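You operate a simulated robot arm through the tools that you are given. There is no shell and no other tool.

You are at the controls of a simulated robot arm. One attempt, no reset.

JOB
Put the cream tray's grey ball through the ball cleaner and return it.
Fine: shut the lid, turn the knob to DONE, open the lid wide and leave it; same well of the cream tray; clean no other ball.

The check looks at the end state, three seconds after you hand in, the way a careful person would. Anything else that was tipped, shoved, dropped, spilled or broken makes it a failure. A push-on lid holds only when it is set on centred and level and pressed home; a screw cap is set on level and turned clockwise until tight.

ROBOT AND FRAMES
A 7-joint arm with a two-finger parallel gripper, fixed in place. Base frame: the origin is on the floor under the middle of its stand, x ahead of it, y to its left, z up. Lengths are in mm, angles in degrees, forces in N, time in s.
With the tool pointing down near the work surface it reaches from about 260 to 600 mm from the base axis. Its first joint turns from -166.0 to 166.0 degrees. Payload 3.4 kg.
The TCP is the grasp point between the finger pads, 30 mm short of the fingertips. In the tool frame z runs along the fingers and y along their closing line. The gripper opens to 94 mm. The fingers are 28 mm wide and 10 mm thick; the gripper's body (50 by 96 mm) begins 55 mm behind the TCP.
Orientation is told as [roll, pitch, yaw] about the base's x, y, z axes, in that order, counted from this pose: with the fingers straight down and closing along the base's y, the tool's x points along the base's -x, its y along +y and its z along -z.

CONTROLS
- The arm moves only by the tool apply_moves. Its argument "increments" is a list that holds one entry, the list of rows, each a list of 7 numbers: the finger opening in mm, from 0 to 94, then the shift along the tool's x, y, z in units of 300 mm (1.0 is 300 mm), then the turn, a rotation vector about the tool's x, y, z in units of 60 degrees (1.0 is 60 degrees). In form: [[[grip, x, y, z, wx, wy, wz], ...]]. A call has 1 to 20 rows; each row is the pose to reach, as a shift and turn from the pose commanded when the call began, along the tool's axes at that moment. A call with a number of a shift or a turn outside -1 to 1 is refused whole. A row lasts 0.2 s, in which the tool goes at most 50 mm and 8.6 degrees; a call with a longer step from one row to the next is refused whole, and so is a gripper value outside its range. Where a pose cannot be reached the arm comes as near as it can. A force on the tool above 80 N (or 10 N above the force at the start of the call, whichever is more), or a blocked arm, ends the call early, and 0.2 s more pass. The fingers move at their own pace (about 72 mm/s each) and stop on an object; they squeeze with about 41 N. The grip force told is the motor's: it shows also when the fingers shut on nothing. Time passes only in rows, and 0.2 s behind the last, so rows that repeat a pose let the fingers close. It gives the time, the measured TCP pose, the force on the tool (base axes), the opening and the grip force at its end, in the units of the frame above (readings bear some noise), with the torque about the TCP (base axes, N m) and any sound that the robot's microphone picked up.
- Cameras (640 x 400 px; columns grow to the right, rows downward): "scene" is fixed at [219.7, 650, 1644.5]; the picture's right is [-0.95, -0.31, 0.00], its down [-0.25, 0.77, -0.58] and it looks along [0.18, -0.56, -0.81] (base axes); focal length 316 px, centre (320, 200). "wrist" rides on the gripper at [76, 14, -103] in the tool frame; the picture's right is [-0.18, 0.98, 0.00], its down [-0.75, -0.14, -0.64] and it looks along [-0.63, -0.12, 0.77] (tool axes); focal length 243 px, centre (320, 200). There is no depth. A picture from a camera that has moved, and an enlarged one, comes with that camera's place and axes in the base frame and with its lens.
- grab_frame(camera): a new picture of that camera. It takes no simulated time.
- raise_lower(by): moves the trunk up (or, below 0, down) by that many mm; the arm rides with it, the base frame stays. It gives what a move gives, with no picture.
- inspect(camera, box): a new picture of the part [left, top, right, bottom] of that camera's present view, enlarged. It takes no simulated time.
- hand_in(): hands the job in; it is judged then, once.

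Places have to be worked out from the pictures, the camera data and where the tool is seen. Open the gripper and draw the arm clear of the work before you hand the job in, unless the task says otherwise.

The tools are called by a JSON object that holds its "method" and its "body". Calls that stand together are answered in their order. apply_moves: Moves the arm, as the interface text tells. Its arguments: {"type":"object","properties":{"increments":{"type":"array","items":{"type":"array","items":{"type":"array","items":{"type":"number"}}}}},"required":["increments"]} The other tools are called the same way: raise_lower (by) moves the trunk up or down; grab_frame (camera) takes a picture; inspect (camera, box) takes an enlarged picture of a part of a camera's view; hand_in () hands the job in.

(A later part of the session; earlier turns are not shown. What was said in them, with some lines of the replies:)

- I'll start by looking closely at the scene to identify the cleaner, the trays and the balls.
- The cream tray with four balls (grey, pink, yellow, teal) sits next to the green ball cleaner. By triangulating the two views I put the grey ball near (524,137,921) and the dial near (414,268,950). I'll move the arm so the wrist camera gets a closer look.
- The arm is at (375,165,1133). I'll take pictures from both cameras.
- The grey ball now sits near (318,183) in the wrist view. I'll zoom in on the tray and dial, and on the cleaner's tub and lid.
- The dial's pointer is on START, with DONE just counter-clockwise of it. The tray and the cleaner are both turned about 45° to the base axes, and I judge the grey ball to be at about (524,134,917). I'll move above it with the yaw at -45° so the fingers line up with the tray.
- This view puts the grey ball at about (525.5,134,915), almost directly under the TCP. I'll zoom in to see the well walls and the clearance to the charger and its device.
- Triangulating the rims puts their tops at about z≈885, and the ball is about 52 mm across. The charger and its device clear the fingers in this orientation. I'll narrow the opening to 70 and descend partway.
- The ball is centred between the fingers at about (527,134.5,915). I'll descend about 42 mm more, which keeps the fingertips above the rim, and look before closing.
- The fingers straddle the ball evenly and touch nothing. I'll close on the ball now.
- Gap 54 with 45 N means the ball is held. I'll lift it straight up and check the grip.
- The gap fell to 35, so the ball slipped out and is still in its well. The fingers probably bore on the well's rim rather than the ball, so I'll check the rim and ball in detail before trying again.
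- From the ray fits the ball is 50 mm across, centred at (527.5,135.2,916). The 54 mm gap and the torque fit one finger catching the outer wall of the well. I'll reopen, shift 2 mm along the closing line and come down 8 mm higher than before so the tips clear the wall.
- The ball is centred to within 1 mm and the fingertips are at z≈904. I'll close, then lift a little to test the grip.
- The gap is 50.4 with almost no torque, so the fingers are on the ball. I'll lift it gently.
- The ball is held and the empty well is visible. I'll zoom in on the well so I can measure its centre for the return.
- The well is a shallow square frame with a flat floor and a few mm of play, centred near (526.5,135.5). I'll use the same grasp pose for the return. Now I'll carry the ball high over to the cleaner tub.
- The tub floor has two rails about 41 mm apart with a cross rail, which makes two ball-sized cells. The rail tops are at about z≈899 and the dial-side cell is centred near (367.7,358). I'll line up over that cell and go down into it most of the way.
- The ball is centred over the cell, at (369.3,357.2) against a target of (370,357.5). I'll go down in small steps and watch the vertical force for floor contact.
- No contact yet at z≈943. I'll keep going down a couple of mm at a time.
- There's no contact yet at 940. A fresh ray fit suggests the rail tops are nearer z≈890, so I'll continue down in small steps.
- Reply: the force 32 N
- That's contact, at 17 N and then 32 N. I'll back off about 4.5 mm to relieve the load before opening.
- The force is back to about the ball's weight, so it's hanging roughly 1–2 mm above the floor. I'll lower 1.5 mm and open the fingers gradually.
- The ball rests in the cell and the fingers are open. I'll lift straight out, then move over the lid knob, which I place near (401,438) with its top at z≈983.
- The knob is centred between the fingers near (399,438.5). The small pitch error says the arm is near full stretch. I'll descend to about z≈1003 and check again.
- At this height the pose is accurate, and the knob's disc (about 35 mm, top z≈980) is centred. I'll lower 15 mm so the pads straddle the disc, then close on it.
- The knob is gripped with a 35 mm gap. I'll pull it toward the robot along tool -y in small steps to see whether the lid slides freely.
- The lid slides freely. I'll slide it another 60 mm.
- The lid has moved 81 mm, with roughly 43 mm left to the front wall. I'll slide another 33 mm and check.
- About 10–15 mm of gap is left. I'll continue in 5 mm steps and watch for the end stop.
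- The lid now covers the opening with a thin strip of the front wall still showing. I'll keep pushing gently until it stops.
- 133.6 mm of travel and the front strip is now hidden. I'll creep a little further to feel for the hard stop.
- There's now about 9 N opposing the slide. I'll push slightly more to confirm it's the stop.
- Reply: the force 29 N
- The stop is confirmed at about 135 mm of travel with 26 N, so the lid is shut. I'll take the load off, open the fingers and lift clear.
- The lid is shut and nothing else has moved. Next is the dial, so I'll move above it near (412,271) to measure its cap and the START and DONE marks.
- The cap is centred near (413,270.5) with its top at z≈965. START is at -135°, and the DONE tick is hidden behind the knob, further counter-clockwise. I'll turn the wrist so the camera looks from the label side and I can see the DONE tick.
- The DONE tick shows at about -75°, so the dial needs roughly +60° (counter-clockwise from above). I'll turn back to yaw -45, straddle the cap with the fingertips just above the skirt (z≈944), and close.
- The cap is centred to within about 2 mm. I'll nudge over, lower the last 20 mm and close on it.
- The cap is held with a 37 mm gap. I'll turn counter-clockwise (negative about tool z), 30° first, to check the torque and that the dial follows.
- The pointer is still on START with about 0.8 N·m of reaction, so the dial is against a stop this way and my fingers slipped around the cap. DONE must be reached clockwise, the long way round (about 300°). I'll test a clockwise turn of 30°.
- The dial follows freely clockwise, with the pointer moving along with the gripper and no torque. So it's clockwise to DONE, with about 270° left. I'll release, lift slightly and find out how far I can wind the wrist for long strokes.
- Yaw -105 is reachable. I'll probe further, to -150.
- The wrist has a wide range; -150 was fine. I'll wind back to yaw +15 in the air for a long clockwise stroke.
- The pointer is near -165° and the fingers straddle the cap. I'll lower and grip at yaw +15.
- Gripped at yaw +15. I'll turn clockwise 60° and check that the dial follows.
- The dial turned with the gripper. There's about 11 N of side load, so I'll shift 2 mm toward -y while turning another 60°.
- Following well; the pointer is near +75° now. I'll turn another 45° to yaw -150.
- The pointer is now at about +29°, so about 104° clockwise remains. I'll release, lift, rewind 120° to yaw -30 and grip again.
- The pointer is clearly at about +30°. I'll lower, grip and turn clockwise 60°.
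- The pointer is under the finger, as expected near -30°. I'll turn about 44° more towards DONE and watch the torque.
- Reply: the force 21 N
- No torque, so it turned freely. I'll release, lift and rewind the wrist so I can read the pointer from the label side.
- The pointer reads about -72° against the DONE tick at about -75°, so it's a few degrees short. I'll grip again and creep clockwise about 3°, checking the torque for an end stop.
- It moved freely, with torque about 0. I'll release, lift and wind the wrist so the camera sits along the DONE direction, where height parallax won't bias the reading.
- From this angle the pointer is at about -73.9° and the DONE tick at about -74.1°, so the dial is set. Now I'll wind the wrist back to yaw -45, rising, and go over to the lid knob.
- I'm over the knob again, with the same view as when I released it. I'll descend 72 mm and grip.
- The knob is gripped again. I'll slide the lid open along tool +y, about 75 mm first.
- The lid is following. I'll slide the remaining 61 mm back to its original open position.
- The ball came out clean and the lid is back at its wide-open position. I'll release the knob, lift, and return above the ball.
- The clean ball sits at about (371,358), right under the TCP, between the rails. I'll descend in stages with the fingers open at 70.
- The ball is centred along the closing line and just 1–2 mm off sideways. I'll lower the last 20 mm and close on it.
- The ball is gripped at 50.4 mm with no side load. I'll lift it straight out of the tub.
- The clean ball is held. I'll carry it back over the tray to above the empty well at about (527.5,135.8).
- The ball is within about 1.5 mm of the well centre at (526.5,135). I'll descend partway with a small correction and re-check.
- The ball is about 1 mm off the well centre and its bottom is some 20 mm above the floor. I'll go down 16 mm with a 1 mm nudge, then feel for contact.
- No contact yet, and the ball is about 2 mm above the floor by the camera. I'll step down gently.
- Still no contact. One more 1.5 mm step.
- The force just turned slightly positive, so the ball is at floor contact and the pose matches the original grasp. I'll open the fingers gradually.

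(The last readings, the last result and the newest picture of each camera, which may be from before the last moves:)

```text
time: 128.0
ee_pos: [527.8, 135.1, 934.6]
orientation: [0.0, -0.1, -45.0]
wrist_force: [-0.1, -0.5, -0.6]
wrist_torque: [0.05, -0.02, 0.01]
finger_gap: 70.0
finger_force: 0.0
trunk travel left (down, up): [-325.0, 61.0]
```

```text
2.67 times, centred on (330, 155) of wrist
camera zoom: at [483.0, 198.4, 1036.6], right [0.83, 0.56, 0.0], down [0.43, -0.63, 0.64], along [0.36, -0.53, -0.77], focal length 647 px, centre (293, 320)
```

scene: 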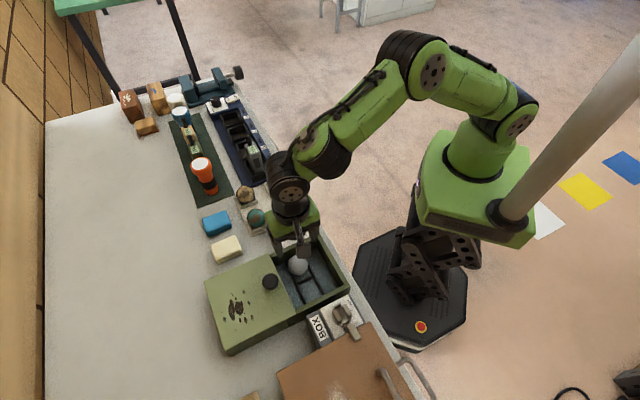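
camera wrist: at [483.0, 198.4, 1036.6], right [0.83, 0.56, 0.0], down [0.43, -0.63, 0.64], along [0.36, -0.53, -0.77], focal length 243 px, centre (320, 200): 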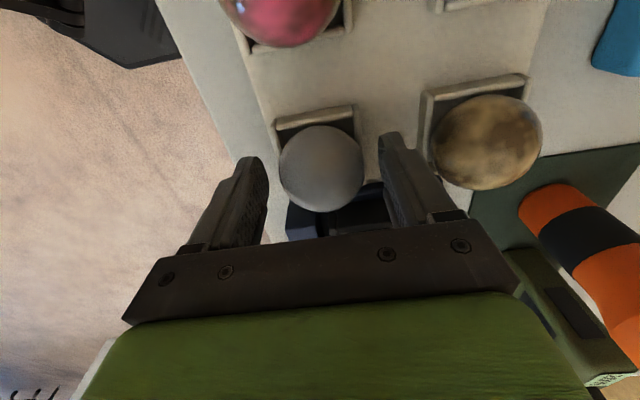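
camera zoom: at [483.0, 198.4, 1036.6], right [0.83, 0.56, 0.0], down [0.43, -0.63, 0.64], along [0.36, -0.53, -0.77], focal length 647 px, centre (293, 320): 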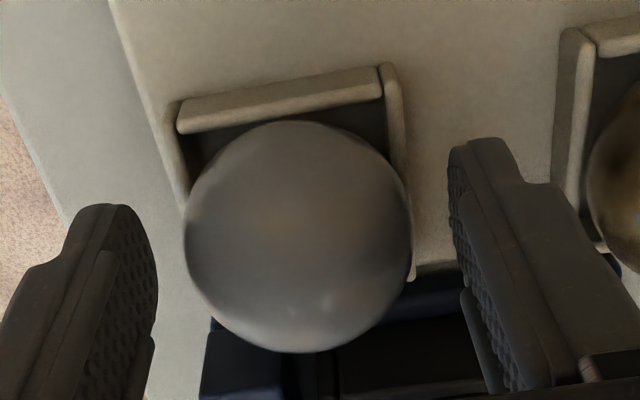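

The ball is released and sitting in its well. I'll lift straight up and check.

{"method": "apply_moves", "body": {"increments": [[[70, 0, 0, -0.03, 0, 0, 0], [70, 0, 0, -0.08, 0, 0, 0], [70, 0, 0, -0.15, 0, 0, 0], [70, 0, 0, -0.23, 0, 0, 0], [70, 0, 0, -0.31, 0, 0, 0], [70, 0, 0, -0.4, 0, 0, 0], [70, 0, 0, -0.47, 0, 0, 0], [70, 0, 0, -0.47, 0, 0, 0]]]}}

{"method": "inspect", "body": {"camera": "wrist", "box": [240, 20, 480, 240]}}

{"method": "grab_frame", "body": {"camera": "scene"}}

```text
time: 129.8
ee_pos: [529.6, 138.0, 1076.2]
orientation: [0.0, 0.0, -45.0]
wrist_force: [-0.5, 0.0, -0.2]
wrist_torque: [-0.03, 0.0, 0.02]
finger_gap: 70.1
finger_force: 0.1
trunk travel left (down, up): [-325.0, 61.0]
```

```text
1.82 times, centred on (360, 130) of wrist
camera zoom: at [483.5, 200.5, 1177.8], right [0.83, 0.56, 0.0], down [0.43, -0.63, 0.64], along [0.36, -0.53, -0.77], focal length 441 px, centre (247, 327)
```

zoom: 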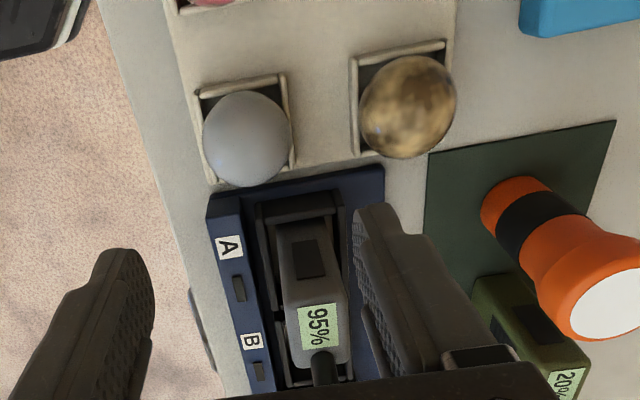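

```text
taken
```

scene: 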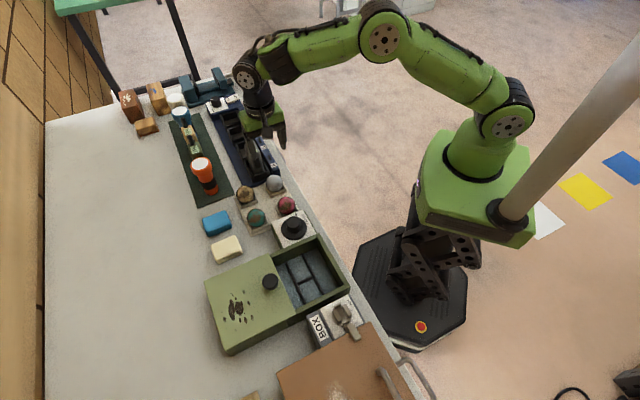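

The clean grey ball is back in its well, the lid is wide open, and nothing else looks disturbed. I'll draw the arm back clear of the work and do a final check.

{"method": "apply_moves", "body": {"increments": [[[70, 0.03, -0.02, -0.06, 0, 0, 0], [70, 0.1, -0.06, -0.14, 0, 0, 0], [70, 0.18, -0.12, -0.2, 0, 0, 0], [70, 0.27, -0.18, -0.26, 0, 0, 0], [70, 0.35, -0.24, -0.31, 0, 0, 0], [70, 0.43, -0.29, -0.35, 0, 0, 0], [70, 0.5, -0.34, -0.38, 0, 0, 0], [70, 0.58, -0.4, -0.4, 0, 0, 0], [70, 0.58, -0.4, -0.4, 0, 0, 0]]]}}

{"method": "inspect", "body": {"camera": "scene", "box": [190, 160, 370, 290]}}

{"method": "grab_frame", "body": {"camera": "wrist"}}

{"method": "grab_frame", "body": {"camera": "scene"}}

```text
time: 131.8
ee_pos: [321.4, 174.7, 1197.2]
orientation: [-0.1, 0.0, -45.0]
wrist_force: [0.4, 0.0, 0.2]
wrist_torque: [-0.01, 0.03, 0.0]
finger_gap: 70.0
finger_force: 0.0
trunk travel left (down, up): [-325.0, 61.0]
```

```text
3.08 times, centred on (280, 225) of scene
camera zoom: at [219.7, 650.0, 1644.5], right [-0.95, -0.31, 0.0], down [-0.25, 0.77, -0.58], along [0.18, -0.56, -0.81], focal length 971 px, centre (443, 123)
```

zoom: 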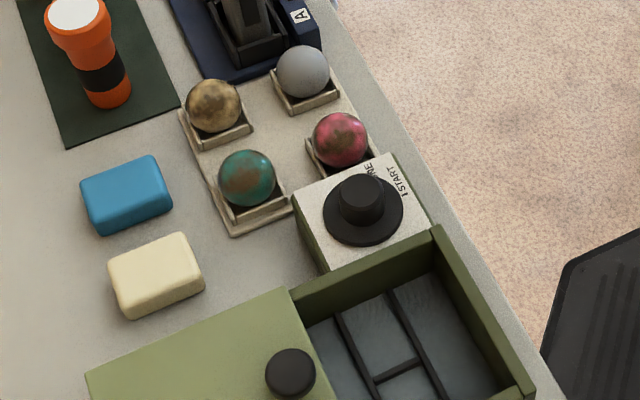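

```text
taken
camera wrist: at [276.6, 237.8, 1299.9], right [0.83, 0.56, 0.0], down [0.43, -0.63, 0.64], along [0.36, -0.53, -0.77], focal length 243 px, centre (320, 200)
```

wrist: 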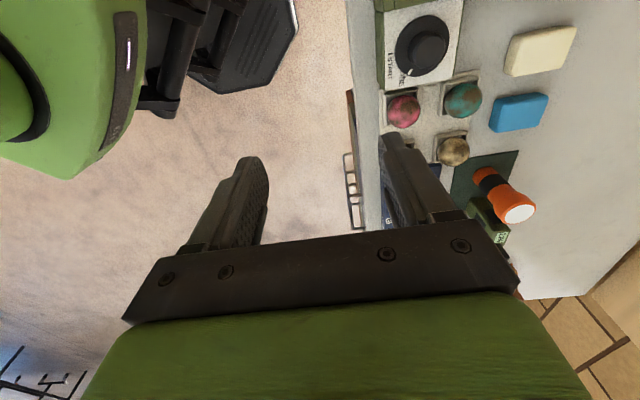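

```text
taken
```

scene: 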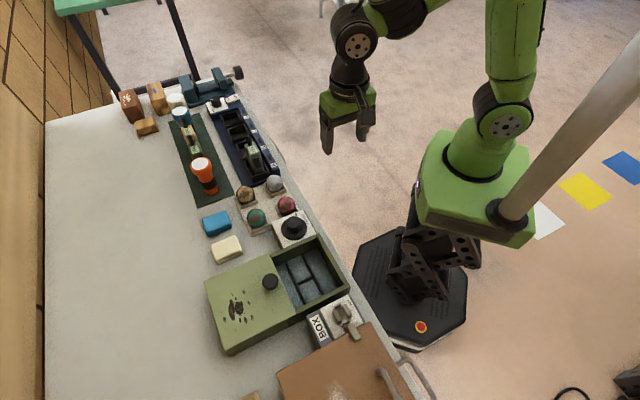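

The arm is clear. I'll take one last close look at the dial pointer and the tray before handing in.

{"method": "inspect", "body": {"camera": "wrist", "box": [375, 0, 475, 90]}}

{"method": "inspect", "body": {"camera": "scene", "box": [235, 165, 315, 235]}}

{"method": "inspect", "body": {"camera": "scene", "box": [190, 220, 430, 370]}}

```text
4.44 times, centred on (425, 45) of wrist
camera zoom: at [276.6, 237.8, 1299.9], right [0.83, 0.56, 0.0], down [0.43, -0.63, 0.64], along [0.36, -0.53, -0.77], focal length 1078 px, centre (-147, 889)
```

zoom: 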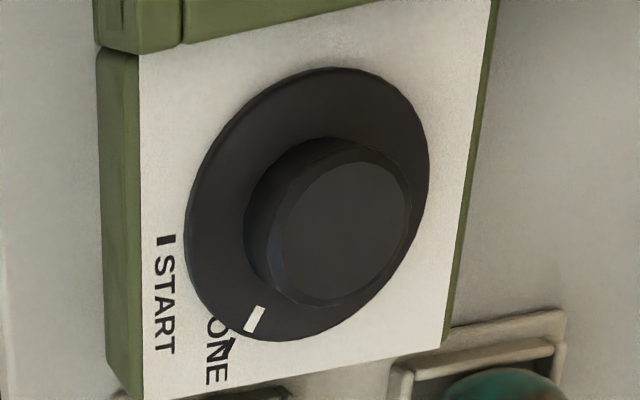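

```text
5.71 times, centred on (275, 200) of scene
camera zoom: at [219.7, 650.0, 1644.5], right [-0.95, -0.31, 0.0], down [-0.25, 0.77, -0.58], along [0.18, -0.56, -0.81], focal length 1804 px, centre (577, 200)
```

zoom: 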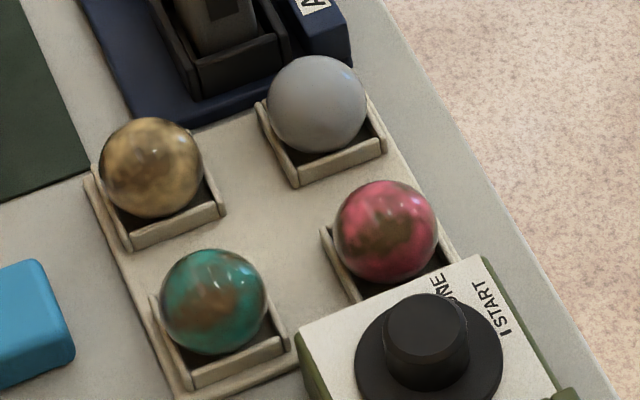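

```text
2.67 times, centred on (310, 295) of scene
camera zoom: at [219.7, 650.0, 1644.5], right [-0.95, -0.31, 0.0], down [-0.25, 0.77, -0.58], along [0.18, -0.56, -0.81], focal length 842 px, centre (347, -53)
```

zoom: 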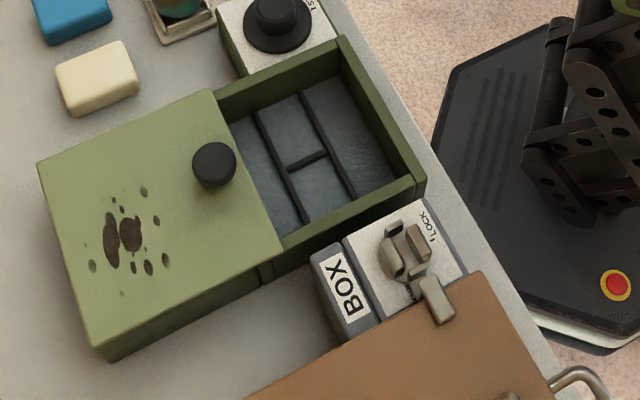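

Everything checks out: the grey ball is clean and in its own well, the dial pointer lines up with the DONE tick, and the lid is wide open. The other balls are untouched and the gripper is open and clear, so I'm handing in.

{"method": "hand_in", "body": {}}

```text
The job is handed in.
```

The grey ball has been through the cleaner and is back in its own well of the cream tray, visibly clean. I've handed the job in.

- **Lid:** I slid it fully shut before turning the knob. It is now back at its wide-open position and left there.
- **Knob:** It stops at START going counter-clockwise, so I turned it clockwise the long way round. The pointer lines up with the DONE tick to within about a degree.
- **First grasp:** My first try at the ball slipped. The fingers closed on the wall of the well instead, and nothing moved. The second try held.
- **Everything else:** The other three balls were not cleaned or touched, and nothing else in the final pictures was tipped or shifted. The gripper is open and the arm is clear of the work.
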